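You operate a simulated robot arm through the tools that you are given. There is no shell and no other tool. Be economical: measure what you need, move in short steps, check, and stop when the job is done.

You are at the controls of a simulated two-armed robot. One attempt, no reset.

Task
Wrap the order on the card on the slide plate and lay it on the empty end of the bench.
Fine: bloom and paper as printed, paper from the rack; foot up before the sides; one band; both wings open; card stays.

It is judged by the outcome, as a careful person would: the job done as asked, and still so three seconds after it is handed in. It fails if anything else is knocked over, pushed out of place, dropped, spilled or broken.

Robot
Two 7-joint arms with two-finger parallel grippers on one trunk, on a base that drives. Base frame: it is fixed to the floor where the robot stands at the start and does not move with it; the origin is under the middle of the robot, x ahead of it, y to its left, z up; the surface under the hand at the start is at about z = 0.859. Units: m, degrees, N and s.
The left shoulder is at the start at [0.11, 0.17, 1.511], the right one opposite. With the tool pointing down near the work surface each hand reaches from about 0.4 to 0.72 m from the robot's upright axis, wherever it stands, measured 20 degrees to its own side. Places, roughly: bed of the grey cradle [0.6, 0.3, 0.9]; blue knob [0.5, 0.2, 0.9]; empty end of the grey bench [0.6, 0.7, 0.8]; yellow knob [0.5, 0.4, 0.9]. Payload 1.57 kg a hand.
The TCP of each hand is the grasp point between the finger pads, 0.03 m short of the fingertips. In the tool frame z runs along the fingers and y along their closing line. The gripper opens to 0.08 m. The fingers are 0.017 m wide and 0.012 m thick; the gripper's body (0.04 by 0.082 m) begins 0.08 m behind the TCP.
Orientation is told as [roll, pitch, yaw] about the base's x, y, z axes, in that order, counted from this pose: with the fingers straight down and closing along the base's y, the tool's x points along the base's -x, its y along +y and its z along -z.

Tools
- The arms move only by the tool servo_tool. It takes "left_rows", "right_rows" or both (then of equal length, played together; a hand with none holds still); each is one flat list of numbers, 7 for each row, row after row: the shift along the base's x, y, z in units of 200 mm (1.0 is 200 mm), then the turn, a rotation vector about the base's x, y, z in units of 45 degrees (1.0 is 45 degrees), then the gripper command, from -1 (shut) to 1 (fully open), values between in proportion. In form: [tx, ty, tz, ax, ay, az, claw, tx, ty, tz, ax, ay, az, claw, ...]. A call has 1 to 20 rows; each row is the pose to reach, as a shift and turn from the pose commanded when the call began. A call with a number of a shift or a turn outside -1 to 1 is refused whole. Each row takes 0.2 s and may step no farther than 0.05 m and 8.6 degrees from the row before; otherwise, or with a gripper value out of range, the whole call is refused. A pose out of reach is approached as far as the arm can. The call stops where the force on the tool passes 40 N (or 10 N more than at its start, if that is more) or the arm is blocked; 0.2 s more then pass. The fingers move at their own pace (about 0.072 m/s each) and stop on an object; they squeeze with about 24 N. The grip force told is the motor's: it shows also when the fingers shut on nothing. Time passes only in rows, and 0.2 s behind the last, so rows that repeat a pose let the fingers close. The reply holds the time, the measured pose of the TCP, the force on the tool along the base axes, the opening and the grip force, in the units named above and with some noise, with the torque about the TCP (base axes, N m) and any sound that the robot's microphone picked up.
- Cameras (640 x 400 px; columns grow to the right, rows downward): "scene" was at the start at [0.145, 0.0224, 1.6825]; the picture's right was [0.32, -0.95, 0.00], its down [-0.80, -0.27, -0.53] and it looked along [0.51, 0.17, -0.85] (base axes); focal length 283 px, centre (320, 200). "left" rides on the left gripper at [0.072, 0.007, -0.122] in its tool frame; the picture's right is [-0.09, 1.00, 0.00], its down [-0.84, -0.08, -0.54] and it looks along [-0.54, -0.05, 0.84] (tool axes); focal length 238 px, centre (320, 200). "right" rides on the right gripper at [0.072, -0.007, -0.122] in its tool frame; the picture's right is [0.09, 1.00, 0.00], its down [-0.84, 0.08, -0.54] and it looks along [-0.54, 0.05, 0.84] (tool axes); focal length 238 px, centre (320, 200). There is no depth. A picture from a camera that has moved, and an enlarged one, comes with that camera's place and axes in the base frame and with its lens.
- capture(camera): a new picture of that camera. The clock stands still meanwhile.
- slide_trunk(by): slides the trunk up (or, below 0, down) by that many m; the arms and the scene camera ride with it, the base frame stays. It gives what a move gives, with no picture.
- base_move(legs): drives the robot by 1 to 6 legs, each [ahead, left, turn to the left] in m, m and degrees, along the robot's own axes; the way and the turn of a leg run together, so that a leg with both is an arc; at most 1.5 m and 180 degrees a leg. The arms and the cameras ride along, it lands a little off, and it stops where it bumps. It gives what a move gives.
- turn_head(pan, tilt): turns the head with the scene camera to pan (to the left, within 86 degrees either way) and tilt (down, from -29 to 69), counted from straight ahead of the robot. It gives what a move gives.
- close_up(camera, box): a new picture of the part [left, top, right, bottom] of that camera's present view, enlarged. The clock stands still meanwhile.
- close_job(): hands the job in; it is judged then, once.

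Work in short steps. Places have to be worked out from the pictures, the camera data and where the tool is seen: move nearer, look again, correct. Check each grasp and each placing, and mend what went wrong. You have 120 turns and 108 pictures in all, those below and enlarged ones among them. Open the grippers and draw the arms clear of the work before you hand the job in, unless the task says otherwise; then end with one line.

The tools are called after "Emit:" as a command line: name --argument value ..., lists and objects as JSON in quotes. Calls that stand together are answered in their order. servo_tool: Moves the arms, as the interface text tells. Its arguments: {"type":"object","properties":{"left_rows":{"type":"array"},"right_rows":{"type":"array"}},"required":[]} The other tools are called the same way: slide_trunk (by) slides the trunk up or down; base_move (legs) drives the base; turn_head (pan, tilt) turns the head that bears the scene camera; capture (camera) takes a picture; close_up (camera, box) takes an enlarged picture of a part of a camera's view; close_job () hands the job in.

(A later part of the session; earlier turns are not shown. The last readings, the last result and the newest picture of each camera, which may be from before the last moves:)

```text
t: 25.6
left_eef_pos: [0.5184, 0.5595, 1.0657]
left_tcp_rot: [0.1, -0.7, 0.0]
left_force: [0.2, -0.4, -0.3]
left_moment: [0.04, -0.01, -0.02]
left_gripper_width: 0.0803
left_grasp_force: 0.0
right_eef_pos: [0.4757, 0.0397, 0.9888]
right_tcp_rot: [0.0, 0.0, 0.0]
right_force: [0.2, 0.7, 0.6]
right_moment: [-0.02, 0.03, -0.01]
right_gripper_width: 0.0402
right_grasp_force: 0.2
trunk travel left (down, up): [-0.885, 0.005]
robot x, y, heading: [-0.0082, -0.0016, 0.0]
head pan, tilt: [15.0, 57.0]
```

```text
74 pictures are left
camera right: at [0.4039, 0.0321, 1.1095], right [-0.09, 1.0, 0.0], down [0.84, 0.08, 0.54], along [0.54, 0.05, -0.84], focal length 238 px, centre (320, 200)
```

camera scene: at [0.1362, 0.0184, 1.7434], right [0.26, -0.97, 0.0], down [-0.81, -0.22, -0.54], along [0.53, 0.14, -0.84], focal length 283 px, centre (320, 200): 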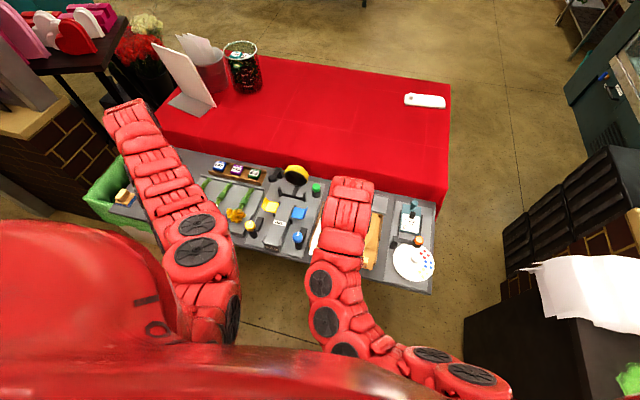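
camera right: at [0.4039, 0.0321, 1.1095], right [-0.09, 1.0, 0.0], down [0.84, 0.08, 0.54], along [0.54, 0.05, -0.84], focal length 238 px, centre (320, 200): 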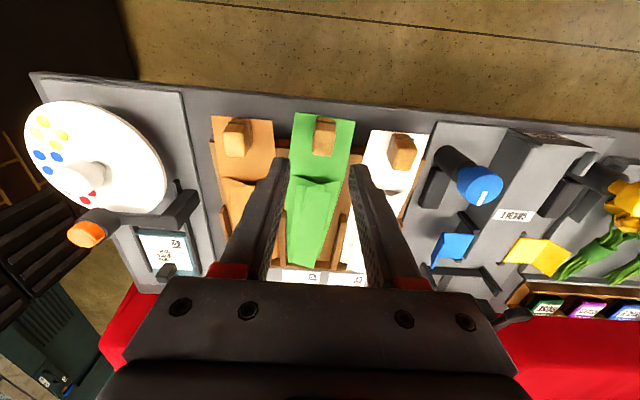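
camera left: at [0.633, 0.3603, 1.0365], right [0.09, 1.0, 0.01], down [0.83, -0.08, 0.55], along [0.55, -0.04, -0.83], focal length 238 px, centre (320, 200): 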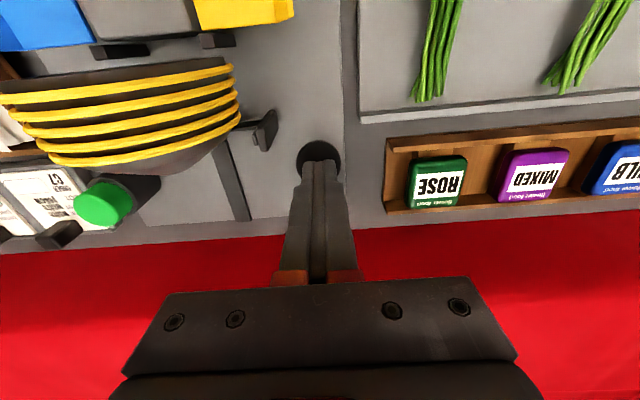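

The sheet settled back in its tray. I'll grip the block along its length instead (fingers closing along x), which resists the sheet's sag and clears the cradle posts; I yaw the right hand by 90 degrees.

Emit:
servo_tool --right_rows '[0, 0, 0.03, 0, 0, 0.17, 0.5, 0, 0, 0.06, 0, 0, 0.34, 0.5, 0, 0, 0.06, 0, 0, 0.51, 0.5, 0, 0, 0.06, 0, 0, 0.68, 0.5, 0, 0, 0.06, 0, 0, 0.85, 0.5, 0, 0, 0.06, 0, 0, 1, 0.5]'

Emit:
servo_tool --right_rows '[0, 0, 0, 0, 0, 0.17, 0.5, 0, 0, 0, 0, 0, 0.34, 0.5, 0, 0, 0, 0, 0, 0.51, 0.5, 0, 0, 0, 0, 0, 0.68, 0.5, 0, 0, 0, 0, 0, 0.85, 0.5, 0, 0, 0, 0, 0, 1, 0.5, 0, 0, 0, 0, 0, 1, 0.5]'

Emit:
capture --camera "right"

```text
t: 27.0
left_eef_pos: [0.518, 0.5584, 1.0658]
left_tcp_rot: [0.1, -0.7, 0.0]
left_force: [0.2, -0.3, -0.3]
left_moment: [-0.01, 0.02, -0.02]
left_gripper_width: 0.08
left_grasp_force: 0.1
right_eef_pos: [0.4754, 0.0405, 1.0008]
right_tcp_rot: [-0.1, 0.1, 45.0]
right_force: [0.2, -0.6, -0.1]
right_moment: [0.02, -0.02, 0.02]
right_gripper_width: 0.0602
right_grasp_force: 0.1
trunk travel left (down, up): [-0.885, 0.005]
robot x, y, heading: [-0.0105, -0.0013, 0.2]
head pan, tilt: [15.0, 57.0]
```

```text
t: 28.6
left_eef_pos: [0.5195, 0.5576, 1.0642]
left_tcp_rot: [0.1, -0.5, 0.0]
left_force: [0.3, -0.3, 0.6]
left_moment: [0.01, 0.04, -0.04]
left_gripper_width: 0.0801
left_grasp_force: 0.0
right_eef_pos: [0.4753, 0.0397, 1.0013]
right_tcp_rot: [0.0, 0.0, 89.9]
right_force: [0.6, -0.3, -0.5]
right_moment: [-0.02, -0.02, 0.0]
right_gripper_width: 0.06
right_grasp_force: 0.0
trunk travel left (down, up): [-0.885, 0.005]
robot x, y, heading: [-0.0093, -0.0008, -0.1]
head pan, tilt: [15.0, 57.0]
```

```text
73 pictures are left
camera right: at [0.483, -0.0326, 1.1225], right [-1.0, -0.09, 0.0], down [-0.08, 0.84, 0.54], along [-0.05, 0.54, -0.84], focal length 238 px, centre (320, 200)
```

right: 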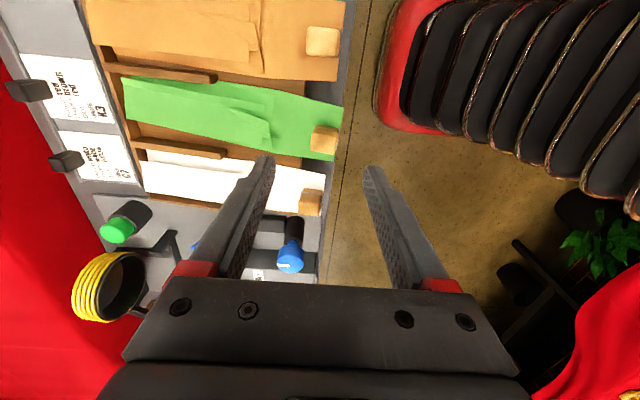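

Block top is at about [0.472, 0.037, 0.91]. I lower over it with the fingers along x and close.

Emit:
servo_tool --right_rows '[-0.016, -0.009, -0.15, 0, 0, 0, 0.4, -0.016, -0.009, -0.3, 0, 0, 0, 0.4, -0.016, -0.009, -0.38, 0, 0, 0, 0.4, -0.016, -0.009, -0.405, 0, 0, 0, 0.4, -0.016, -0.009, -0.405, 0, 0, 0, -1, -0.016, -0.009, -0.405, 0, 0, 0, -1, -0.016, -0.009, -0.405, 0, 0, 0, -1]'

Emit:
close_up --camera "right" --box '[200, 60, 440, 240]'

```text
t: 30.2
left_eef_pos: [0.5183, 0.558, 1.065]
left_tcp_rot: [0.1, -0.5, 0.0]
left_force: [0.3, 0.1, 0.7]
left_moment: [0.0, 0.03, -0.03]
left_gripper_width: 0.08
left_grasp_force: 0.0
right_eef_pos: [0.4724, 0.038, 0.921]
right_tcp_rot: [0.0, 0.0, 89.9]
right_force: [0.0, 0.4, -0.5]
right_moment: [-0.02, -0.01, 0.02]
right_gripper_width: 0.0227
right_grasp_force: 24.0
trunk travel left (down, up): [-0.885, 0.005]
robot x, y, heading: [-0.0123, 0.0029, -0.1]
head pan, tilt: [15.0, 57.0]
```

```text
2.22 times, centred on (320, 150) of right
camera zoom: at [0.479, -0.0349, 1.043], right [-1.0, -0.09, 0.0], down [-0.08, 0.84, 0.54], along [-0.05, 0.54, -0.84], focal length 530 px, centre (320, 311)
```

zoom: 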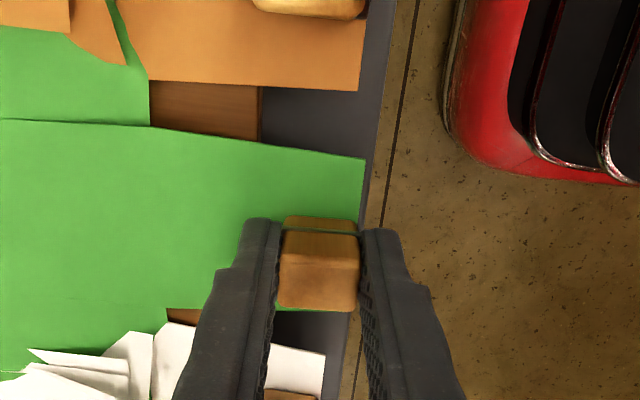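

Gripped at 23 mm along x, and the sheet has spread its side flaps. I lift a little and check it stays.

Emit:
servo_tool --right_rows '[0, 0, 0.05, 0, 0, 0, -1, 0, 0, 0.1, 0, 0, 0, -1, 0, 0, 0.15, 0, 0, 0, -1, 0, 0, 0.2, 0, 0, 0, -1, 0, 0, 0.2, 0, 0, 0, -1]'

Emit:
capture --camera "right"

```text
t: 31.4
left_eef_pos: [0.5196, 0.5594, 1.0657]
left_tcp_rot: [0.2, -0.6, 0.0]
left_force: [-0.5, 0.7, -0.1]
left_moment: [0.01, -0.02, -0.01]
left_gripper_width: 0.0798
left_grasp_force: 0.1
right_eef_pos: [0.4724, 0.0389, 0.9615]
right_tcp_rot: [-0.1, 0.0, 89.8]
right_force: [-0.6, -0.4, 0.0]
right_moment: [-0.01, 0.04, 0.0]
right_gripper_width: 0.0227
right_grasp_force: 24.2
trunk travel left (down, up): [-0.885, 0.005]
robot x, y, heading: [-0.0094, -0.0048, 0.1]
head pan, tilt: [15.0, 57.0]
```

```text
71 pictures are left
camera right: at [0.4788, -0.034, 1.0833], right [-1.0, -0.09, 0.0], down [-0.08, 0.84, 0.54], along [-0.05, 0.54, -0.84], focal length 238 px, centre (320, 200)
```

right: 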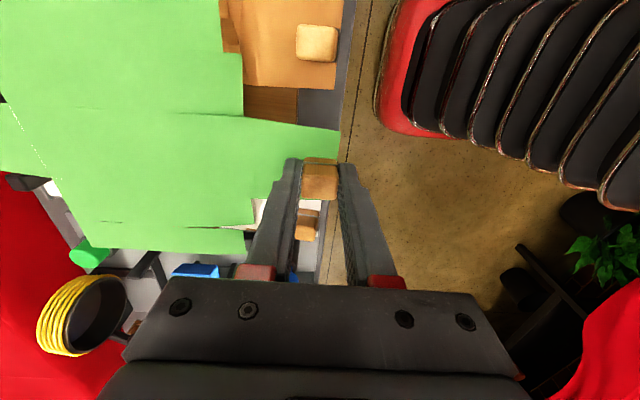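

The sheet is held firmly. I lift to about 1.02 and carry it toward the cradle.

Emit:
servo_tool --right_rows '[0, 0, 0.1, 0, 0, 0, -1, 0, 0, 0.2, 0, 0, 0, -1, 0, 0, 0.3, 0, 0, 0, -1, 0, 0.1, 0.3, 0, 0, 0, -1, 0, 0.25, 0.3, 0, 0, 0, -1, 0, 0.4, 0.3, 0, 0, 0, -1, 0, 0.55, 0.3, 0, 0, 0, -1, 0, 0.7, 0.3, 0, 0, 0, -1, 0, 0.85, 0.3, 0, 0, 0, -1, 0, 1, 0.3, 0, 0, 0, -1]'

Emit:
servo_tool --right_rows '[0, 0.07, 0, 0, 0, 0, -1, 0, 0.13, 0, 0, 0, 0, -1, 0, 0.13, 0, 0, 0, 0, -1]'

Emit:
capture --camera "right"

Emit:
close_up --camera "scene" --box '[200, 150, 400, 290]'

```text
t: 33.6
left_eef_pos: [0.52, 0.5583, 1.0649]
left_tcp_rot: [0.2, -0.5, 0.0]
left_force: [-0.3, -0.8, 0.4]
left_moment: [0.0, 0.0, 0.03]
left_gripper_width: 0.08
left_grasp_force: 0.1
right_eef_pos: [0.4716, 0.2391, 1.019]
right_tcp_rot: [0.0, 0.1, 89.9]
right_force: [-0.4, 0.2, 0.2]
right_moment: [0.0, 0.01, -0.01]
right_gripper_width: 0.0229
right_grasp_force: 23.7
trunk travel left (down, up): [-0.885, 0.005]
robot x, y, heading: [-0.0099, 0.002, -0.1]
head pan, tilt: [15.0, 57.0]
```

```text
t: 34.4
left_eef_pos: [0.5199, 0.5573, 1.0661]
left_tcp_rot: [0.1, -0.5, 0.0]
left_force: [0.0, 0.8, -0.1]
left_moment: [0.04, -0.01, -0.01]
left_gripper_width: 0.0797
left_grasp_force: 0.1
right_eef_pos: [0.4708, 0.2648, 1.0184]
right_tcp_rot: [0.0, -0.1, 89.9]
right_force: [0.1, 0.8, -0.3]
right_moment: [0.01, 0.0, 0.01]
right_gripper_width: 0.0228
right_grasp_force: 23.8
trunk travel left (down, up): [-0.885, 0.005]
robot x, y, heading: [-0.0132, -0.0027, -0.0]
head pan, tilt: [15.0, 57.0]
```

```text
70 pictures are left
camera right: at [0.4777, 0.1916, 1.1403], right [-1.0, -0.09, 0.0], down [-0.08, 0.84, 0.54], along [-0.05, 0.54, -0.84], focal length 238 px, centre (320, 200)
```

right: 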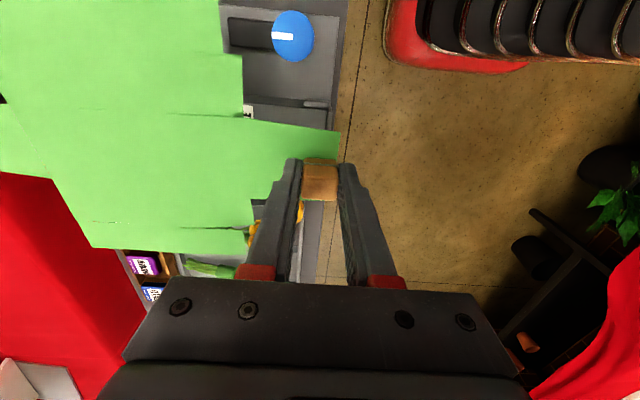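

```text
2.86 times, centred on (300, 220) of scene
camera zoom: at [0.136, 0.0174, 1.7434], right [0.26, -0.97, 0.0], down [-0.81, -0.22, -0.54], along [0.53, 0.14, -0.84], focal length 808 px, centre (377, 143)
```

zoom: 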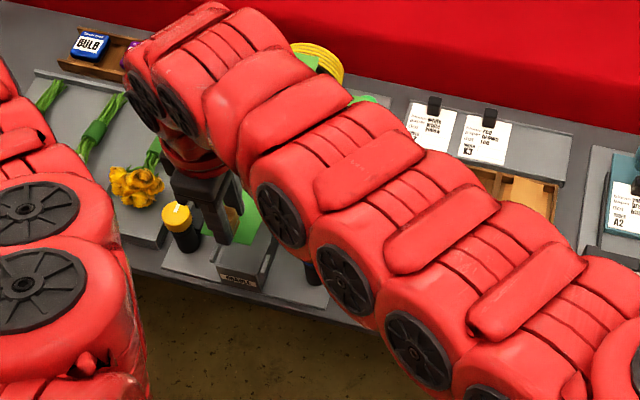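

The sheet's wide part (x≈0.533–0.67) matches the wings and foot bar, so only about +2 mm in x and y is needed. I lower it to just above the bed.

Emit:
servo_tool --right_rows '[0.008, 0.009, -0.1, 0, 0, 0, -1, 0.008, 0.009, -0.2, 0, 0, 0, -1, 0.008, 0.009, -0.3, 0, 0, 0, -1, 0.008, 0.009, -0.36, 0, 0, 0, -1, 0.008, 0.009, -0.36, 0, 0, 0, -1]'

Emit:
capture --camera "right"

```text
t: 35.6
left_eef_pos: [0.5194, 0.5596, 1.066]
left_tcp_rot: [0.1, -0.5, 0.0]
left_force: [0.1, 0.0, -1.1]
left_moment: [-0.05, -0.02, 0.02]
left_gripper_width: 0.08
left_grasp_force: 0.0
right_eef_pos: [0.4714, 0.266, 0.9597]
right_tcp_rot: [0.0, 0.0, 89.9]
right_force: [0.3, 0.1, -0.9]
right_moment: [-0.01, 0.07, 0.0]
right_gripper_width: 0.0227
right_grasp_force: 23.6
right hand out of reach, approached as far as the arm can: row 4, 5
trunk travel left (down, up): [-0.885, 0.005]
robot x, y, heading: [-0.0105, -0.0014, 0.0]
head pan, tilt: [15.0, 57.0]
```

```text
68 pictures are left
camera right: at [0.4776, 0.1935, 1.0808], right [-1.0, -0.09, 0.0], down [-0.08, 0.84, 0.54], along [-0.05, 0.54, -0.84], focal length 238 px, centre (320, 200)
```

right: 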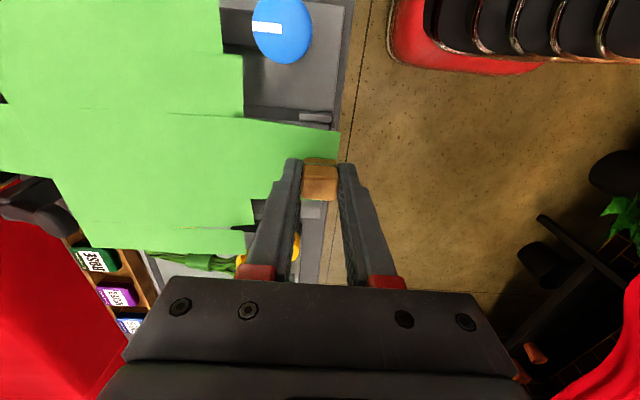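

The arm's joints limit it here, so I lower with the trunk instead, in small steps.

Emit:
slide_trunk --by -0.015

Emit:
slide_trunk --by -0.008

```text
t: 36.2
left_eef_pos: [0.5199, 0.5579, 1.0516]
left_tcp_rot: [0.0, -0.6, -0.1]
left_force: [0.2, 0.5, 0.9]
left_moment: [0.0, 0.01, 0.0]
left_gripper_width: 0.0803
left_grasp_force: 0.0
right_eef_pos: [0.4707, 0.2663, 0.9454]
right_tcp_rot: [0.0, 0.0, 89.9]
right_force: [-0.1, -0.1, -1.0]
right_moment: [0.01, -0.01, -0.02]
right_gripper_width: 0.0227
right_grasp_force: 24.4
trunk travel left (down, up): [-0.87, 0.02]
robot x, y, heading: [-0.0108, -0.0016, 0.1]
head pan, tilt: [15.0, 57.0]
```

```text
t: 36.8
left_eef_pos: [0.518, 0.5577, 1.0439]
left_tcp_rot: [0.1, -0.6, 0.0]
left_force: [-0.7, 0.3, 0.2]
left_moment: [-0.02, -0.02, -0.01]
left_gripper_width: 0.08
left_grasp_force: 0.1
right_eef_pos: [0.4706, 0.2669, 0.9388]
right_tcp_rot: [-0.1, -0.1, 89.9]
right_force: [-0.4, -1.9, 15.4]
right_moment: [0.21, 0.16, 0.0]
right_gripper_width: 0.0227
right_grasp_force: 24.1
trunk travel left (down, up): [-0.862, 0.028]
robot x, y, heading: [-0.0087, -0.0026, -0.0]
head pan, tilt: [15.0, 57.0]
```

Contact at TCP z=0.939 with 15 N up. I check how it lies.

Emit:
capture --camera "right"

```text
67 pictures are left
camera right: at [0.4774, 0.1934, 1.0593], right [-1.0, -0.09, 0.0], down [-0.08, 0.84, 0.54], along [-0.05, 0.54, -0.84], focal length 238 px, centre (320, 200)
```

right: 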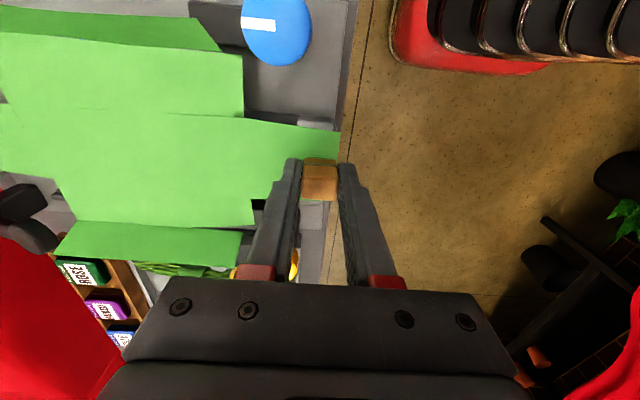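

The flaps have settled onto both wings. I ease off 3 mm, open the fingers and lift away.

Emit:
slide_trunk --by 0.002

Emit:
servo_tool --right_rows '[0, 0, 0, 0, 0, 0, 0.2, 0, 0, 0, 0, 0, 0, 0.2, 0, 0, 0.05, 0, 0, 0, 0.2, 0, 0, 0.15, 0, 0, 0, 0.2, 0, 0, 0.3, 0, 0, 0, 0.2, 0, 0, 0.45, 0, 0, 0, 0.2]'

Emit:
capture --camera "right"

```text
t: 37.3
left_eef_pos: [0.5188, 0.5579, 1.0459]
left_tcp_rot: [0.1, -0.7, 0.0]
left_force: [-0.5, -0.5, -0.6]
left_moment: [-0.01, 0.01, 0.01]
left_gripper_width: 0.08
left_grasp_force: 0.0
right_eef_pos: [0.4721, 0.2664, 0.9374]
right_tcp_rot: [0.0, 0.0, 89.9]
right_force: [1.8, 0.5, 2.3]
right_moment: [0.14, 0.02, -0.05]
right_gripper_width: 0.0229
right_grasp_force: 23.6
trunk travel left (down, up): [-0.864, 0.026]
robot x, y, heading: [-0.0115, -0.0003, -0.1]
head pan, tilt: [15.0, 57.0]
```

```text
t: 38.7
left_eef_pos: [0.5182, 0.5582, 1.045]
left_tcp_rot: [0.2, -0.6, 0.0]
left_force: [0.0, 0.0, 0.5]
left_moment: [-0.02, -0.04, 0.0]
left_gripper_width: 0.0799
left_grasp_force: 0.1
right_eef_pos: [0.4693, 0.2663, 1.0283]
right_tcp_rot: [-0.1, -0.2, 90.0]
right_force: [0.5, -0.8, -0.1]
right_moment: [-0.02, -0.01, 0.01]
right_gripper_width: 0.048
right_grasp_force: 0.1
trunk travel left (down, up): [-0.864, 0.026]
robot x, y, heading: [-0.0109, 0.0, -0.2]
head pan, tilt: [15.0, 57.0]
```

```text
66 pictures are left
camera right: at [0.4764, 0.1935, 1.1501], right [-1.0, -0.09, 0.0], down [-0.08, 0.84, 0.54], along [-0.05, 0.54, -0.84], focal length 238 px, centre (320, 200)
```

right: 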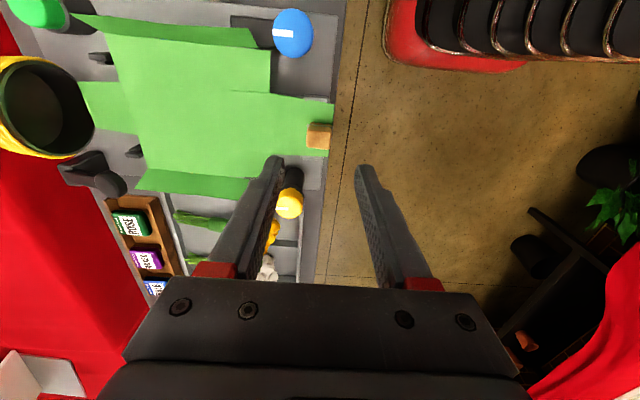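

The sheet lies nicely on the cradle. I withdraw the right hand and look with the left camera at the yellow bouquet.

Emit:
servo_tool --right_rows '[0.05, -0.2, 0.1, 0, 0, 0, 0.2, 0.1, -0.4, 0.15, 0, 0, 0, 0.2, 0.15, -0.6, 0.2, 0, 0, 0, 0.2, 0.2, -0.8, 0.2, 0, 0, 0, 0.2, 0.2, -1, 0.2, 0, 0, 0, 0.2]' --left_rows '[0.02, -0.1, 0, 0, 0, 0, 1, 0.04, -0.2, 0, 0, 0, 0, 1, 0.06, -0.3, 0, 0, 0, 0, 1, 0.08, -0.4, 0, 0, 0, 0, 1, 0.1, -0.5, 0, 0, 0, 0, 1]'

Emit:
capture --camera "left"

Emit:
close_up --camera "scene" --box '[190, 150, 350, 270]'

```text
t: 39.9
left_eef_pos: [0.5388, 0.4578, 1.0443]
left_tcp_rot: [0.2, -0.5, 0.1]
left_force: [-0.7, 0.2, 0.2]
left_moment: [0.0, 0.0, -0.02]
left_gripper_width: 0.0803
left_grasp_force: 0.1
right_eef_pos: [0.5453, 0.0881, 1.0528]
right_tcp_rot: [0.1, -0.1, 89.9]
right_force: [0.2, 0.2, -0.3]
right_moment: [0.02, -0.02, -0.02]
right_gripper_width: 0.0478
right_grasp_force: 0.0
right hand out of reach, approached as far as the arm can: row 3, 4, 5
trunk travel left (down, up): [-0.864, 0.026]
robot x, y, heading: [-0.0131, -0.0024, -0.1]
head pan, tilt: [15.0, 57.0]
```

```text
65 pictures are left
camera left: at [0.4644, 0.4645, 1.1654], right [0.09, 1.0, 0.0], down [0.83, -0.08, 0.55], along [0.55, -0.05, -0.84], focal length 238 px, centre (320, 200)
```

left: 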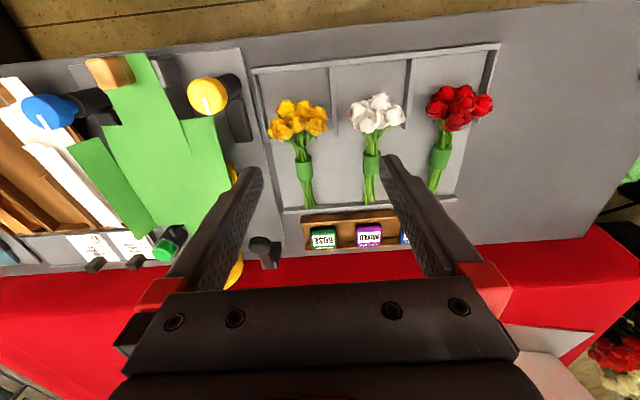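

```text
3.33 times, centred on (270, 210) of scene
camera zoom: at [0.1361, 0.0169, 1.7224], right [0.26, -0.97, 0.0], down [-0.81, -0.22, -0.54], along [0.53, 0.14, -0.84], focal length 943 px, centre (487, 167)
```

zoom: 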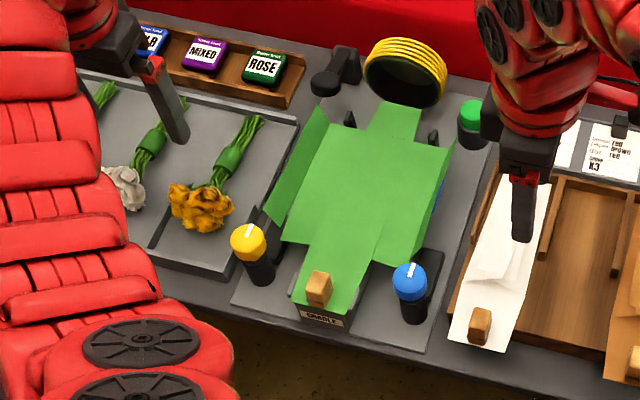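

The yellow bouquet's tie is at about [0.598, 0.430, 0.885] and lies along x, so a pure y-shift of about -0.164 will put it right on the sheet. I go above the tie.

Emit:
servo_tool --left_rows '[0.1, -0.05, -0.1, 0, 0, 0, 0.4, 0.2, -0.1, -0.25, 0, 0, 0, 0.4, 0.295, -0.14, -0.4, 0, 0, 0, 0.3, 0.295, -0.14, -0.5, 0, 0, 0, 0.3, 0.295, -0.14, -0.5, 0, 0, 0, 0.3]'

Emit:
close_up --camera "left" --box '[220, 40, 460, 240]'

```text
t: 41.1
left_eef_pos: [0.5974, 0.432, 0.9444]
left_tcp_rot: [0.2, -0.5, 0.0]
left_force: [0.6, 0.6, 0.8]
left_moment: [0.01, 0.02, -0.01]
left_gripper_width: 0.0519
left_grasp_force: 0.0
right_eef_pos: [0.5444, 0.088, 1.0523]
right_tcp_rot: [0.1, 0.1, 89.9]
right_force: [0.2, 0.8, 0.3]
right_moment: [-0.01, 0.0, -0.02]
right_gripper_width: 0.048
right_grasp_force: 0.1
trunk travel left (down, up): [-0.864, 0.026]
robot x, y, heading: [-0.0115, -0.0033, 0.1]
head pan, tilt: [15.0, 57.0]
```

```text
2.00 times, centred on (340, 140) of left
camera zoom: at [0.5234, 0.4381, 1.0647], right [0.09, 1.0, 0.0], down [0.83, -0.08, 0.55], along [0.55, -0.05, -0.83], focal length 477 px, centre (280, 320)
```

zoom: 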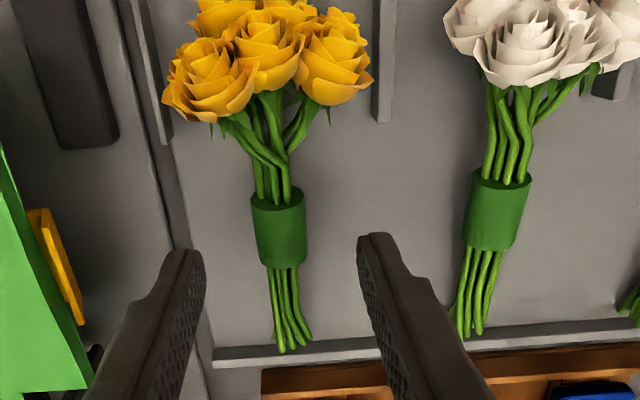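

The tie is centred between the fingers at about [0.598, 0.4315]. I lower and grip it.

Emit:
servo_tool --left_rows '[0.005, 0, -0.08, 0, 0, 0, 0.2, 0.005, 0, -0.15, 0, 0, 0, 0.2, 0.005, 0, -0.2, 0, 0, 0, 0.2, 0.005, 0, -0.22, 0, 0, 0, 0.2, 0.005, 0, -0.22, 0, 0, 0, -1, 0.005, 0, -0.22, 0, 0, 0, -1, 0.005, 0, -0.22, 0, 0, 0, -1]'

Emit:
close_up --camera "left" --box '[220, 40, 460, 240]'

```text
t: 42.7
left_eef_pos: [0.5934, 0.4282, 0.9041]
left_tcp_rot: [0.1, -0.6, 0.0]
left_force: [-1.5, -0.4, 4.4]
left_moment: [-0.06, 0.31, 0.09]
left_gripper_width: 0.0211
left_grasp_force: 24.1
left hand out of reach, approached as far as the arm can: row 3, 4, 5, 6, 7
right_eef_pos: [0.5448, 0.0882, 1.0519]
right_tcp_rot: [0.0, -0.1, 89.9]
right_force: [0.0, 0.5, 0.0]
right_moment: [0.0, 0.0, -0.02]
right_gripper_width: 0.0478
right_grasp_force: 0.1
trunk travel left (down, up): [-0.864, 0.026]
robot x, y, heading: [-0.0147, -0.0001, -0.3]
head pan, tilt: [15.0, 57.0]
```

```text
2.00 times, centred on (340, 140) of left
camera zoom: at [0.5198, 0.4349, 1.0243], right [0.09, 1.0, 0.0], down [0.83, -0.08, 0.55], along [0.55, -0.05, -0.83], focal length 477 px, centre (280, 320)
```

zoom: 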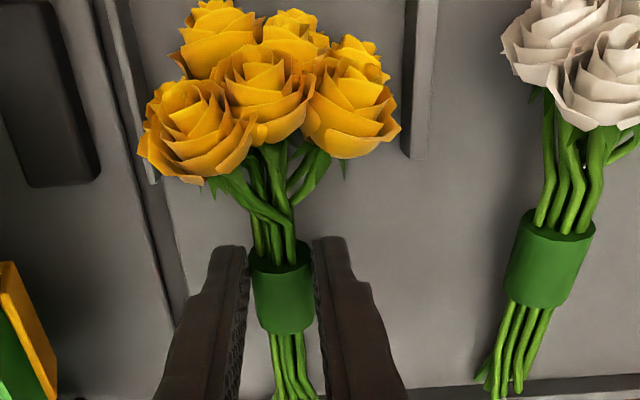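

Gripped at 21 mm. I lift to about 1.01 and check, then carry it in y.

Emit:
servo_tool --left_rows '[0, 0, 0.08, 0, 0, 0, -1, 0, 0, 0.18, 0, 0, 0, -1, 0, 0, 0.28, 0, 0, 0, -1, 0, 0, 0.4, 0, 0, 0, -1, 0, 0, 0.52, 0, 0, 0, -1, 0, -0.15, 0.52, 0, 0, 0, -1, 0, -0.3, 0.52, 0, 0, 0, -1, 0, -0.45, 0.52, 0, 0, 0, -1, 0, -0.6, 0.52, 0, 0, 0, -1, 0, -0.75, 0.52, 0, 0, 0, -1, 0, -0.81, 0.52, 0, 0, 0, -1, 0, -0.81, 0.52, 0, 0, 0, -1]'

Emit:
capture --camera "left"

Emit:
close_up --camera "right" --box '[200, 100, 520, 300]'

```text
t: 45.3
left_eef_pos: [0.5956, 0.2662, 1.0078]
left_tcp_rot: [0.1, -0.5, 0.0]
left_force: [0.2, -0.5, -0.1]
left_moment: [-0.02, -0.02, -0.01]
left_gripper_width: 0.0211
left_grasp_force: 23.7
right_eef_pos: [0.5449, 0.0888, 1.0533]
right_tcp_rot: [0.2, 0.1, 89.9]
right_force: [-0.1, 0.5, -0.1]
right_moment: [0.02, -0.03, 0.02]
right_gripper_width: 0.0479
right_grasp_force: 0.1
trunk travel left (down, up): [-0.864, 0.026]
robot x, y, heading: [-0.0089, -0.0013, 0.2]
head pan, tilt: [15.0, 57.0]
```

```text
61 pictures are left
camera left: at [0.5213, 0.2737, 1.1271], right [0.09, 1.0, 0.0], down [0.83, -0.08, 0.55], along [0.55, -0.05, -0.84], focal length 238 px, centre (320, 200)
```

left: 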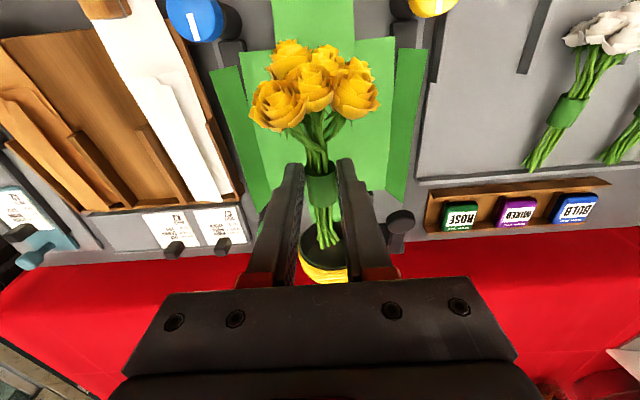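

```text
2.00 times, centred on (360, 200) of right
camera zoom: at [0.5521, 0.0157, 1.1735], right [-1.0, -0.09, 0.0], down [-0.08, 0.84, 0.54], along [-0.05, 0.54, -0.84], focal length 477 px, centre (240, 200)
```

zoom: 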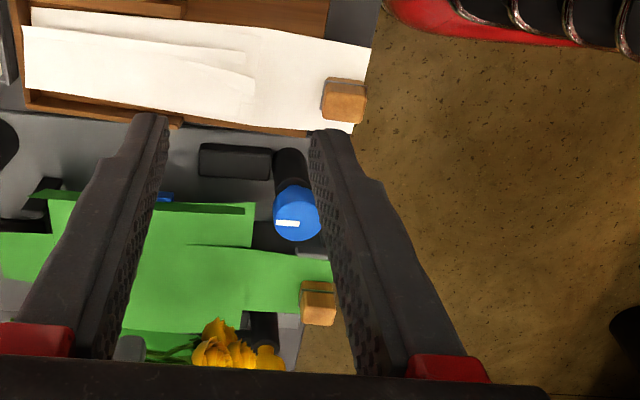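

The bouquet is centred above the sheet. I lower it to about z=0.95, then feel for contact.

Emit:
servo_tool --left_rows '[0, 0.003, -0.1, 0, 0, 0, -1, 0, 0.003, -0.2, 0, 0, 0, -1, 0, 0.003, -0.28, 0, 0, 0, -1, 0, 0.003, -0.3, 0, 0, 0, -1, 0, 0.003, -0.3, 0, 0, 0, -1]'

Emit:
servo_tool --left_rows '[0, 0, -0.015, 0, 0, 0, -1, 0, 0, -0.03, 0, 0, 0, -1]'

Emit:
capture --camera "left"

```text
t: 46.5
left_eef_pos: [0.5943, 0.2672, 0.9469]
left_tcp_rot: [0.1, -0.6, 0.0]
left_force: [-0.7, -0.3, 10.0]
left_moment: [0.0, 0.67, -0.02]
left_gripper_width: 0.0207
left_grasp_force: 23.8
right_eef_pos: [0.5448, 0.0888, 1.0523]
right_tcp_rot: [0.1, 0.0, 89.9]
right_force: [0.2, 0.2, -0.5]
right_moment: [0.02, 0.02, 0.0]
right_gripper_width: 0.048
right_grasp_force: 0.1
trunk travel left (down, up): [-0.864, 0.026]
robot x, y, heading: [-0.0092, 0.0009, 0.0]
head pan, tilt: [15.0, 57.0]
```

```text
t: 47.1
left_eef_pos: [0.5949, 0.267, 0.9454]
left_tcp_rot: [0.3, -1.1, 0.0]
left_force: [6.7, 5.6, 31.9]
left_moment: [0.14, -0.23, -0.03]
left_gripper_width: 0.0216
left_grasp_force: 24.1
right_eef_pos: [0.544, 0.0876, 1.0524]
right_tcp_rot: [-0.1, 0.0, 89.9]
right_force: [-0.2, -0.8, 0.3]
right_moment: [0.01, -0.04, -0.01]
right_gripper_width: 0.0481
right_grasp_force: 0.0
trunk travel left (down, up): [-0.864, 0.026]
robot x, y, heading: [-0.0144, -0.0023, 0.0]
head pan, tilt: [15.0, 57.0]
```

```text
59 pictures are left
camera left: at [0.5188, 0.2737, 1.0644], right [0.09, 1.0, 0.01], down [0.83, -0.08, 0.56], along [0.56, -0.05, -0.83], focal length 238 px, centre (320, 200)
```

left: 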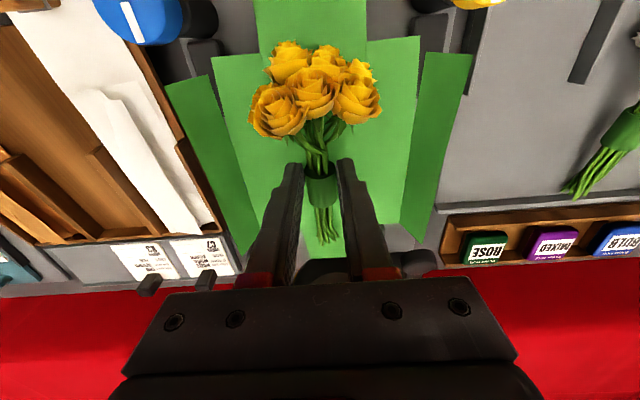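

Contact found at z≈0.946. I ease up 4 mm, open the fingers a little and lift off.

Emit:
servo_tool --left_rows '[0, 0, 0.015, 0, 0, 0, -1, 0, 0, 0.015, 0, 0, 0, -0.15, 0, 0, 0.015, 0, 0, 0, -0.15, 0, 0, 0.05, 0, 0, 0, -0.15, 0, 0, 0.15, 0, 0, 0, -0.15, 0, 0, 0.3, 0, 0, 0, -0.15, 0, 0, 0.4, 0, 0, 0, -0.15]'

Emit:
capture --camera "left"

```text
t: 48.7
left_eef_pos: [0.5939, 0.2664, 1.0194]
left_tcp_rot: [0.2, -0.4, 0.0]
left_force: [0.1, -0.1, 0.9]
left_moment: [-0.02, 0.0, -0.02]
left_gripper_width: 0.0341
left_grasp_force: 0.0
right_eef_pos: [0.5443, 0.0888, 1.0524]
right_tcp_rot: [0.1, 0.0, 90.0]
right_force: [-0.1, -0.5, -0.1]
right_moment: [0.01, 0.0, 0.01]
right_gripper_width: 0.0478
right_grasp_force: 0.1
trunk travel left (down, up): [-0.864, 0.026]
robot x, y, heading: [-0.0082, -0.0011, 0.1]
head pan, tilt: [15.0, 57.0]
```

```text
58 pictures are left
camera left: at [0.5194, 0.2734, 1.1412], right [0.09, 1.0, 0.0], down [0.83, -0.08, 0.55], along [0.55, -0.05, -0.84], focal length 238 px, centre (320, 200)
```

left: 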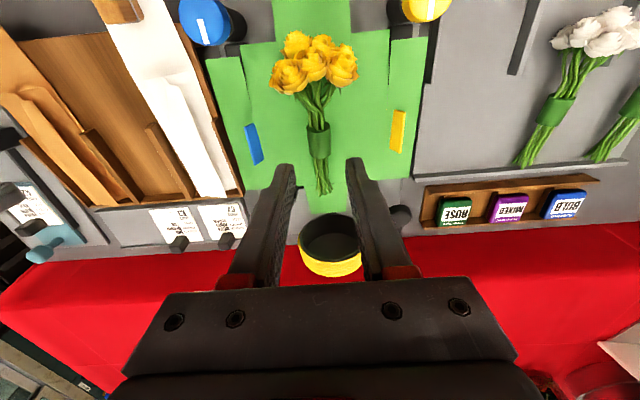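

The bouquet lies centred and the sheet settled flat. Next the foot: I move the left hand aside, drive 0.1 ahead, and look at the green cap with the right hand.

Emit:
servo_tool --left_rows '[0, 0, 0.15, 0, 0, 0, 0, 0, 0.2, 0.2, 0, 0, 0, 0, 0, 0.4, 0.2, 0, 0, 0, 0, 0, 0.6, 0.2, 0, 0, 0, 0, 0, 0.8, 0.2, 0, 0, 0, 0, 0, 1, 0.2, 0, 0, 0, 0]'

Emit:
base_move --legs '[[0.11, 0, 0]]'

Emit:
slide_trunk --by -0.035

Emit:
capture --camera "right"

```text
t: 50.1
left_eef_pos: [0.5921, 0.4658, 1.0598]
left_tcp_rot: [0.1, -0.5, -0.1]
left_force: [-0.1, 0.2, 0.9]
left_moment: [0.01, 0.01, 0.0]
left_gripper_width: 0.0399
left_grasp_force: 0.1
right_eef_pos: [0.5445, 0.0895, 1.0504]
right_tcp_rot: [0.1, 0.0, 89.9]
right_force: [1.2, 0.5, -0.2]
right_moment: [-0.03, -0.07, 0.0]
right_gripper_width: 0.0476
right_grasp_force: 0.0
trunk travel left (down, up): [-0.864, 0.026]
robot x, y, heading: [-0.011, -0.0021, -0.0]
head pan, tilt: [15.0, 57.0]
```

```text
t: 51.3
left_eef_pos: [0.6999, 0.4628, 1.0589]
left_tcp_rot: [0.1, -0.6, -0.1]
left_force: [-0.9, 0.1, -0.6]
left_moment: [0.02, -0.05, -0.03]
left_gripper_width: 0.0402
left_grasp_force: 0.1
right_eef_pos: [0.6525, 0.0856, 1.0525]
right_tcp_rot: [0.0, 0.0, 89.8]
right_force: [-0.3, 0.7, 0.4]
right_moment: [0.02, 0.0, 0.01]
right_gripper_width: 0.0479
right_grasp_force: 0.0
trunk travel left (down, up): [-0.864, 0.026]
robot x, y, heading: [0.0986, 0.0004, 0.2]
head pan, tilt: [15.0, 57.0]
```

```text
t: 52.1
left_eef_pos: [0.7018, 0.463, 1.0233]
left_tcp_rot: [0.1, -0.6, -0.2]
left_force: [1.0, -0.7, 0.3]
left_moment: [0.0, 0.0, -0.02]
left_gripper_width: 0.0399
left_grasp_force: 0.0
right_eef_pos: [0.6546, 0.0861, 1.0166]
right_tcp_rot: [0.1, -0.1, 89.7]
right_force: [-0.6, -0.5, 0.7]
right_moment: [0.01, -0.01, 0.01]
right_gripper_width: 0.048
right_grasp_force: 0.1
trunk travel left (down, up): [-0.829, 0.061]
robot x, y, heading: [0.0974, 0.0004, -0.2]
head pan, tilt: [15.0, 57.0]
```

```text
57 pictures are left
camera right: at [0.6611, 0.0138, 1.1384], right [-1.0, -0.09, 0.0], down [-0.07, 0.84, 0.54], along [-0.05, 0.54, -0.84], focal length 238 px, centre (320, 200)
```

right: 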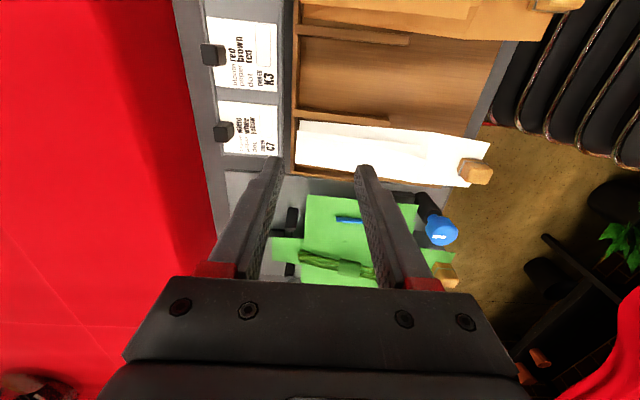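

The green cap is hidden by a finger. I turn the right hand back to yaw 0.

Emit:
servo_tool --right_rows '[0, 0, 0.03, 0, 0, -0.17, 0, 0, 0, 0.06, 0, 0, -0.34, 0, 0, 0, 0.06, 0, 0, -0.51, 0, 0, 0, 0.06, 0, 0, -0.68, 0, 0, 0, 0.06, 0, 0, -0.85, 0, 0, 0, 0.06, 0, 0, -1, 0]'

Emit:
servo_tool --right_rows '[0, 0.08, 0, 0, 0, -0.17, 0, 0, 0.16, 0, 0, 0, -0.34, 0, 0, 0.24, 0, 0, 0, -0.51, 0, 0, 0.32, 0, 0, 0, -0.68, 0, 0, 0.4, 0, 0, 0, -0.85, 0, 0, 0.5, 0, 0, 0, -1, 0, 0, 0.5, 0, 0, 0, -1, 0]'

Emit:
capture --camera "right"

```text
t: 53.5
left_eef_pos: [0.7009, 0.4632, 1.0235]
left_tcp_rot: [0.1, -0.6, -0.2]
left_force: [0.3, 0.5, 0.9]
left_moment: [0.01, -0.03, 0.01]
left_gripper_width: 0.0402
left_grasp_force: 0.1
right_eef_pos: [0.6573, 0.0905, 1.0282]
right_tcp_rot: [0.0, 0.1, 44.7]
right_force: [-0.4, -0.7, -0.3]
right_moment: [-0.01, 0.0, 0.03]
right_gripper_width: 0.04
right_grasp_force: 0.1
right hand out of reach, approached as far as the arm can: row 2, 3, 4, 5, 6
trunk travel left (down, up): [-0.829, 0.061]
robot x, y, heading: [0.0993, 0.0009, -0.3]
head pan, tilt: [15.0, 57.0]
```

```text
t: 55.1
left_eef_pos: [0.7023, 0.463, 1.0238]
left_tcp_rot: [0.2, -0.6, -0.1]
left_force: [0.3, 0.4, -0.8]
left_moment: [-0.02, 0.01, -0.01]
left_gripper_width: 0.04
left_grasp_force: 0.0
right_eef_pos: [0.6589, 0.1864, 1.0257]
right_tcp_rot: [0.0, 0.0, -0.3]
right_force: [-0.2, -0.6, -0.3]
right_moment: [0.01, 0.02, 0.0]
right_gripper_width: 0.04
right_grasp_force: 0.0
trunk travel left (down, up): [-0.829, 0.061]
robot x, y, heading: [0.0976, 0.0005, -0.2]
head pan, tilt: [15.0, 57.0]
```

```text
56 pictures are left
camera right: at [0.5862, 0.1797, 1.1478], right [-0.09, 1.0, 0.0], down [0.84, 0.07, 0.54], along [0.54, 0.05, -0.84], focal length 238 px, centre (320, 200)
```

right: 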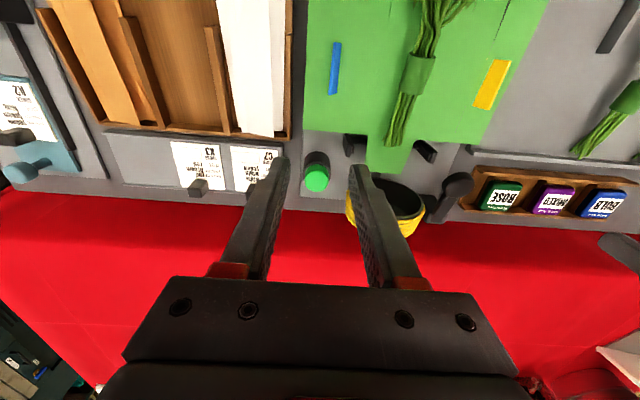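

The green cap's top is at about [0.718, 0.187, 0.89]. I close the right fingers and press it straight down.

Emit:
servo_tool --right_rows '[0.1, 0, 0, 0, 0, 0, -1, 0.2, 0, 0, 0, 0, 0, -1, 0.295, 0, 0, 0, 0, 0, -1, 0.295, 0, -0.15, 0, 0, 0, -1, 0.295, 0, -0.3, 0, 0, 0, -1, 0.295, 0, -0.42, 0, 0, 0, -1, 0.295, 0, -0.46, 0, 0, 0, -1, 0.295, 0, -0.5, 0, 0, 0, -1, 0.295, 0, -0.54, 0, 0, 0, -1, 0.295, 0, -0.58, 0, 0, 0, -1, 0.295, 0, -0.62, 0, 0, 0, -1, 0.295, 0, -0.66, 0, 0, 0, -1]'

Emit:
capture --camera "right"

Emit:
capture --camera "left"

```text
t: 57.7
left_eef_pos: [0.7009, 0.463, 1.0244]
left_tcp_rot: [0.1, -0.5, -0.1]
left_force: [0.1, 0.0, 0.0]
left_moment: [-0.01, -0.01, 0.0]
left_gripper_width: 0.0401
left_grasp_force: 0.0
right_eef_pos: [0.6932, 0.1665, 0.9498]
right_tcp_rot: [0.0, 0.0, -0.2]
right_force: [-0.6, 0.2, 0.1]
right_moment: [0.0, -0.02, -0.03]
right_gripper_width: 0.0
right_grasp_force: 20.8
right hand out of reach, approached as far as the arm can: row 3, 4, 5, 6, 7, 8, 9, 10, 11, 12
trunk travel left (down, up): [-0.829, 0.061]
robot x, y, heading: [0.097, -0.0027, -0.2]
head pan, tilt: [15.0, 57.0]
```

```text
55 pictures are left
camera right: at [0.6214, 0.1589, 1.0723], right [-0.09, 1.0, 0.0], down [0.84, 0.07, 0.54], along [0.54, 0.05, -0.84], focal length 238 px, centre (320, 200)
```

right: 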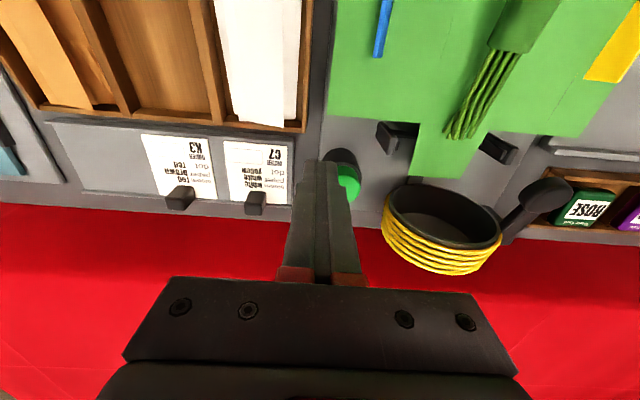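

```text
54 pictures are left
camera left: at [0.6273, 0.4703, 1.1445], right [0.09, 1.0, 0.0], down [0.83, -0.08, 0.55], along [0.55, -0.05, -0.84], focal length 238 px, centre (320, 200)
```

left: 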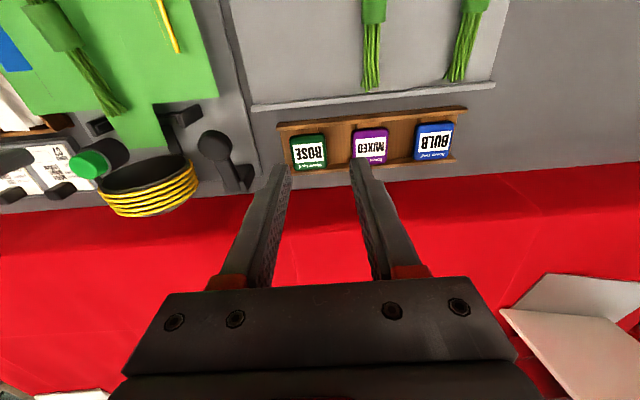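

It ran out of reach a few cm short. I raise the hand and drive 0.06 further ahead.

Emit:
servo_tool --right_rows '[-0.1, -0.05, 0.2, 0, 0, 0, -1, -0.2, -0.1, 0.4, 0, 0, 0, -1, -0.2, -0.1, 0.45, 0, 0, 0, -1]'

Emit:
base_move --legs '[[0.06, 0, 0]]'

```text
t: 58.5
left_eef_pos: [0.6993, 0.4645, 1.0235]
left_tcp_rot: [0.0, -0.8, -0.1]
left_force: [-0.9, 0.4, 0.2]
left_moment: [-0.01, -0.05, 0.0]
left_gripper_width: 0.0403
left_grasp_force: 0.1
right_eef_pos: [0.6536, 0.1506, 1.0405]
right_tcp_rot: [0.0, -0.1, -0.2]
right_force: [-0.7, 0.6, -0.1]
right_moment: [-0.04, -0.02, 0.05]
right_gripper_width: 0.0001
right_grasp_force: 21.4
trunk travel left (down, up): [-0.829, 0.061]
robot x, y, heading: [0.0987, 0.0015, -0.5]
head pan, tilt: [15.0, 57.0]
```

```text
t: 59.5
left_eef_pos: [0.7559, 0.463, 1.0257]
left_tcp_rot: [0.2, -0.7, 0.0]
left_force: [-0.3, -0.5, 0.3]
left_moment: [0.02, -0.04, 0.01]
left_gripper_width: 0.0402
left_grasp_force: 0.0
right_eef_pos: [0.7118, 0.1486, 1.0404]
right_tcp_rot: [0.0, -0.2, -0.1]
right_force: [0.0, -0.1, -0.4]
right_moment: [0.02, -0.02, 0.02]
right_gripper_width: 0.0001
right_grasp_force: 21.2
trunk travel left (down, up): [-0.829, 0.061]
robot x, y, heading: [0.1538, -0.0022, 0.0]
head pan, tilt: [15.0, 57.0]
```

Robot is at x=0.154 now. I move over the cap at [0.718, 0.187] and press.

Emit:
servo_tool --right_rows '[0.015, 0.1, -0.1, 0, 0, 0, -1, 0.03, 0.19, -0.2, 0, 0, 0, -1, 0.03, 0.19, -0.35, 0, 0, 0, -1, 0.03, 0.19, -0.48, 0, 0, 0, -1, 0.03, 0.19, -0.53, 0, 0, 0, -1, 0.03, 0.19, -0.57, 0, 0, 0, -1, 0.03, 0.19, -0.61, 0, 0, 0, -1, 0.03, 0.19, -0.65, 0, 0, 0, -1, 0.03, 0.19, -0.69, 0, 0, 0, -1, 0.03, 0.19, -0.72, 0, 0, 0, -1]'

Emit:
capture --camera "right"

```text
t: 61.6
left_eef_pos: [0.7584, 0.4631, 1.0251]
left_tcp_rot: [0.2, -0.7, 0.0]
left_force: [-0.4, 0.0, -0.7]
left_moment: [0.01, 0.01, 0.03]
left_gripper_width: 0.0399
left_grasp_force: 0.0
right_eef_pos: [0.7186, 0.1839, 0.9099]
right_tcp_rot: [0.2, -0.3, -0.2]
right_force: [11.5, 1.8, 27.6]
right_moment: [0.16, -0.38, -0.03]
right_gripper_width: 0.0
right_grasp_force: 21.1
right hand out of reach, approached as far as the arm can: row 9, 10
trunk travel left (down, up): [-0.829, 0.061]
robot x, y, heading: [0.1567, 0.0007, -0.1]
head pan, tilt: [15.0, 57.0]
heard: click
```

```text
53 pictures are left
camera right: at [0.6466, 0.1772, 1.0316], right [-0.09, 1.0, 0.0], down [0.83, 0.07, 0.55], along [0.54, 0.05, -0.84], focal length 238 px, centre (320, 200)
```

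right: 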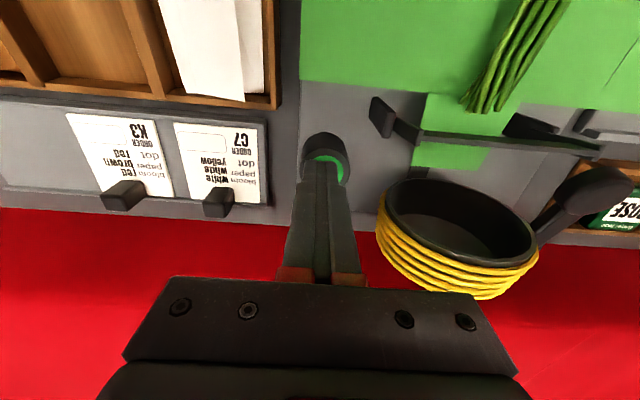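

A click, and the foot bar is rising through. I release the cap and look again.

Emit:
servo_tool --right_rows '[0, 0, 0.1, 0, 0, 0, -1, 0, 0, 0.25, 0, 0, 0, -1, 0, -0.05, 0.4, 0, 0, 0, -1, 0, -0.1, 0.5, 0, 0, 0, -1, 0, -0.1, 0.5, 0, 0, 0, -1]'

Emit:
capture --camera "right"

```text
t: 62.9
left_eef_pos: [0.7587, 0.4638, 1.0226]
left_tcp_rot: [0.1, -0.6, 0.1]
left_force: [0.0, -0.4, -0.4]
left_moment: [0.0, 0.01, 0.01]
left_gripper_width: 0.0401
left_grasp_force: 0.0
right_eef_pos: [0.7156, 0.1654, 1.0065]
right_tcp_rot: [0.0, 0.1, -0.1]
right_force: [-0.4, -0.6, 0.4]
right_moment: [0.02, 0.02, 0.02]
right_gripper_width: 0.0002
right_grasp_force: 20.8
trunk travel left (down, up): [-0.829, 0.061]
robot x, y, heading: [0.1607, 0.001, -0.2]
head pan, tilt: [15.0, 57.0]
```

```text
52 pictures are left
camera right: at [0.6442, 0.1577, 1.1279], right [-0.09, 1.0, 0.0], down [0.84, 0.07, 0.54], along [0.54, 0.05, -0.84], focal length 238 px, centre (320, 200)
```

right: 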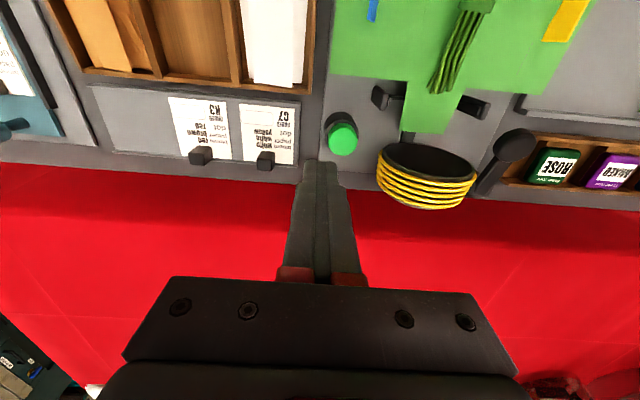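

The foot came down again, so the cap must be pressed deeper and held. I lower the trunk 0.04 for more downward reach, then press and hold.

Emit:
slide_trunk --by -0.04

Emit:
servo_tool --right_rows '[0.01, 0.1, 0, 0, 0, 0, -1, 0.01, 0.1, -0.15, 0, 0, 0, -1, 0.01, 0.1, -0.2, 0, 0, 0, -1, 0.01, 0.1, -0.24, 0, 0, 0, -1, 0.01, 0.1, -0.28, 0, 0, 0, -1, 0.01, 0.1, -0.32, 0, 0, 0, -1, 0.01, 0.1, -0.35, 0, 0, 0, -1, 0.01, 0.1, -0.35, 0, 0, 0, -1, 0.01, 0.1, -0.35, 0, 0, 0, -1, 0.01, 0.1, -0.35, 0, 0, 0, -1]'

Emit:
capture --camera "right"

```text
t: 63.7
left_eef_pos: [0.7581, 0.4644, 0.9852]
left_tcp_rot: [0.0, -0.5, -0.1]
left_force: [-1.1, -0.1, 0.3]
left_moment: [-0.01, -0.02, -0.02]
left_gripper_width: 0.04
left_grasp_force: 0.2
right_eef_pos: [0.7155, 0.165, 0.9667]
right_tcp_rot: [0.0, -0.1, -0.1]
right_force: [0.1, -0.2, -0.8]
right_moment: [-0.04, -0.02, -0.02]
right_gripper_width: 0.0
right_grasp_force: 21.2
trunk travel left (down, up): [-0.789, 0.101]
robot x, y, heading: [0.1565, -0.0032, -0.1]
head pan, tilt: [15.0, 57.0]
```

```text
t: 65.2
left_eef_pos: [0.7553, 0.461, 0.9884]
left_tcp_rot: [0.3, -0.9, -0.1]
left_force: [0.5, -0.1, -0.2]
left_moment: [-0.01, -0.01, -0.01]
left_gripper_width: 0.04
left_grasp_force: 0.1
right_eef_pos: [0.7172, 0.1838, 0.9096]
right_tcp_rot: [0.5, -0.9, -0.2]
right_force: [-15.2, -11.0, 32.6]
right_moment: [-0.21, 0.31, 0.0]
right_gripper_width: 0.0
right_grasp_force: 21.4
trunk travel left (down, up): [-0.789, 0.101]
robot x, y, heading: [0.154, -0.0044, -0.0]
head pan, tilt: [15.0, 57.0]
heard: click
stopped in row 7 (right hand): the force on the tool passed its limit at 63 N (the readings are from after the stop); the commanded pose is now the measured one
```

```text
51 pictures are left
camera right: at [0.644, 0.1756, 1.0306], right [-0.09, 1.0, 0.01], down [0.83, 0.07, 0.56], along [0.55, 0.06, -0.83], focal length 238 px, centre (320, 200)
```

right: 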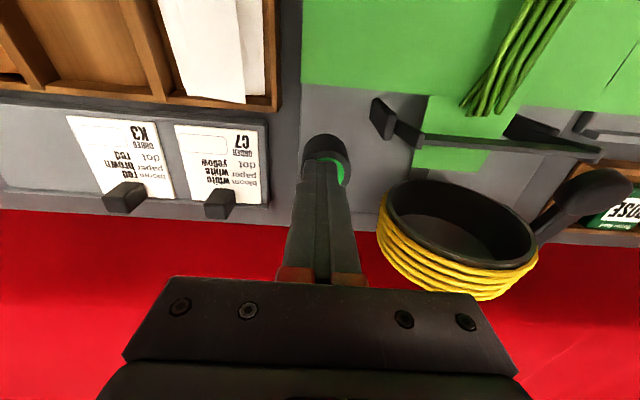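

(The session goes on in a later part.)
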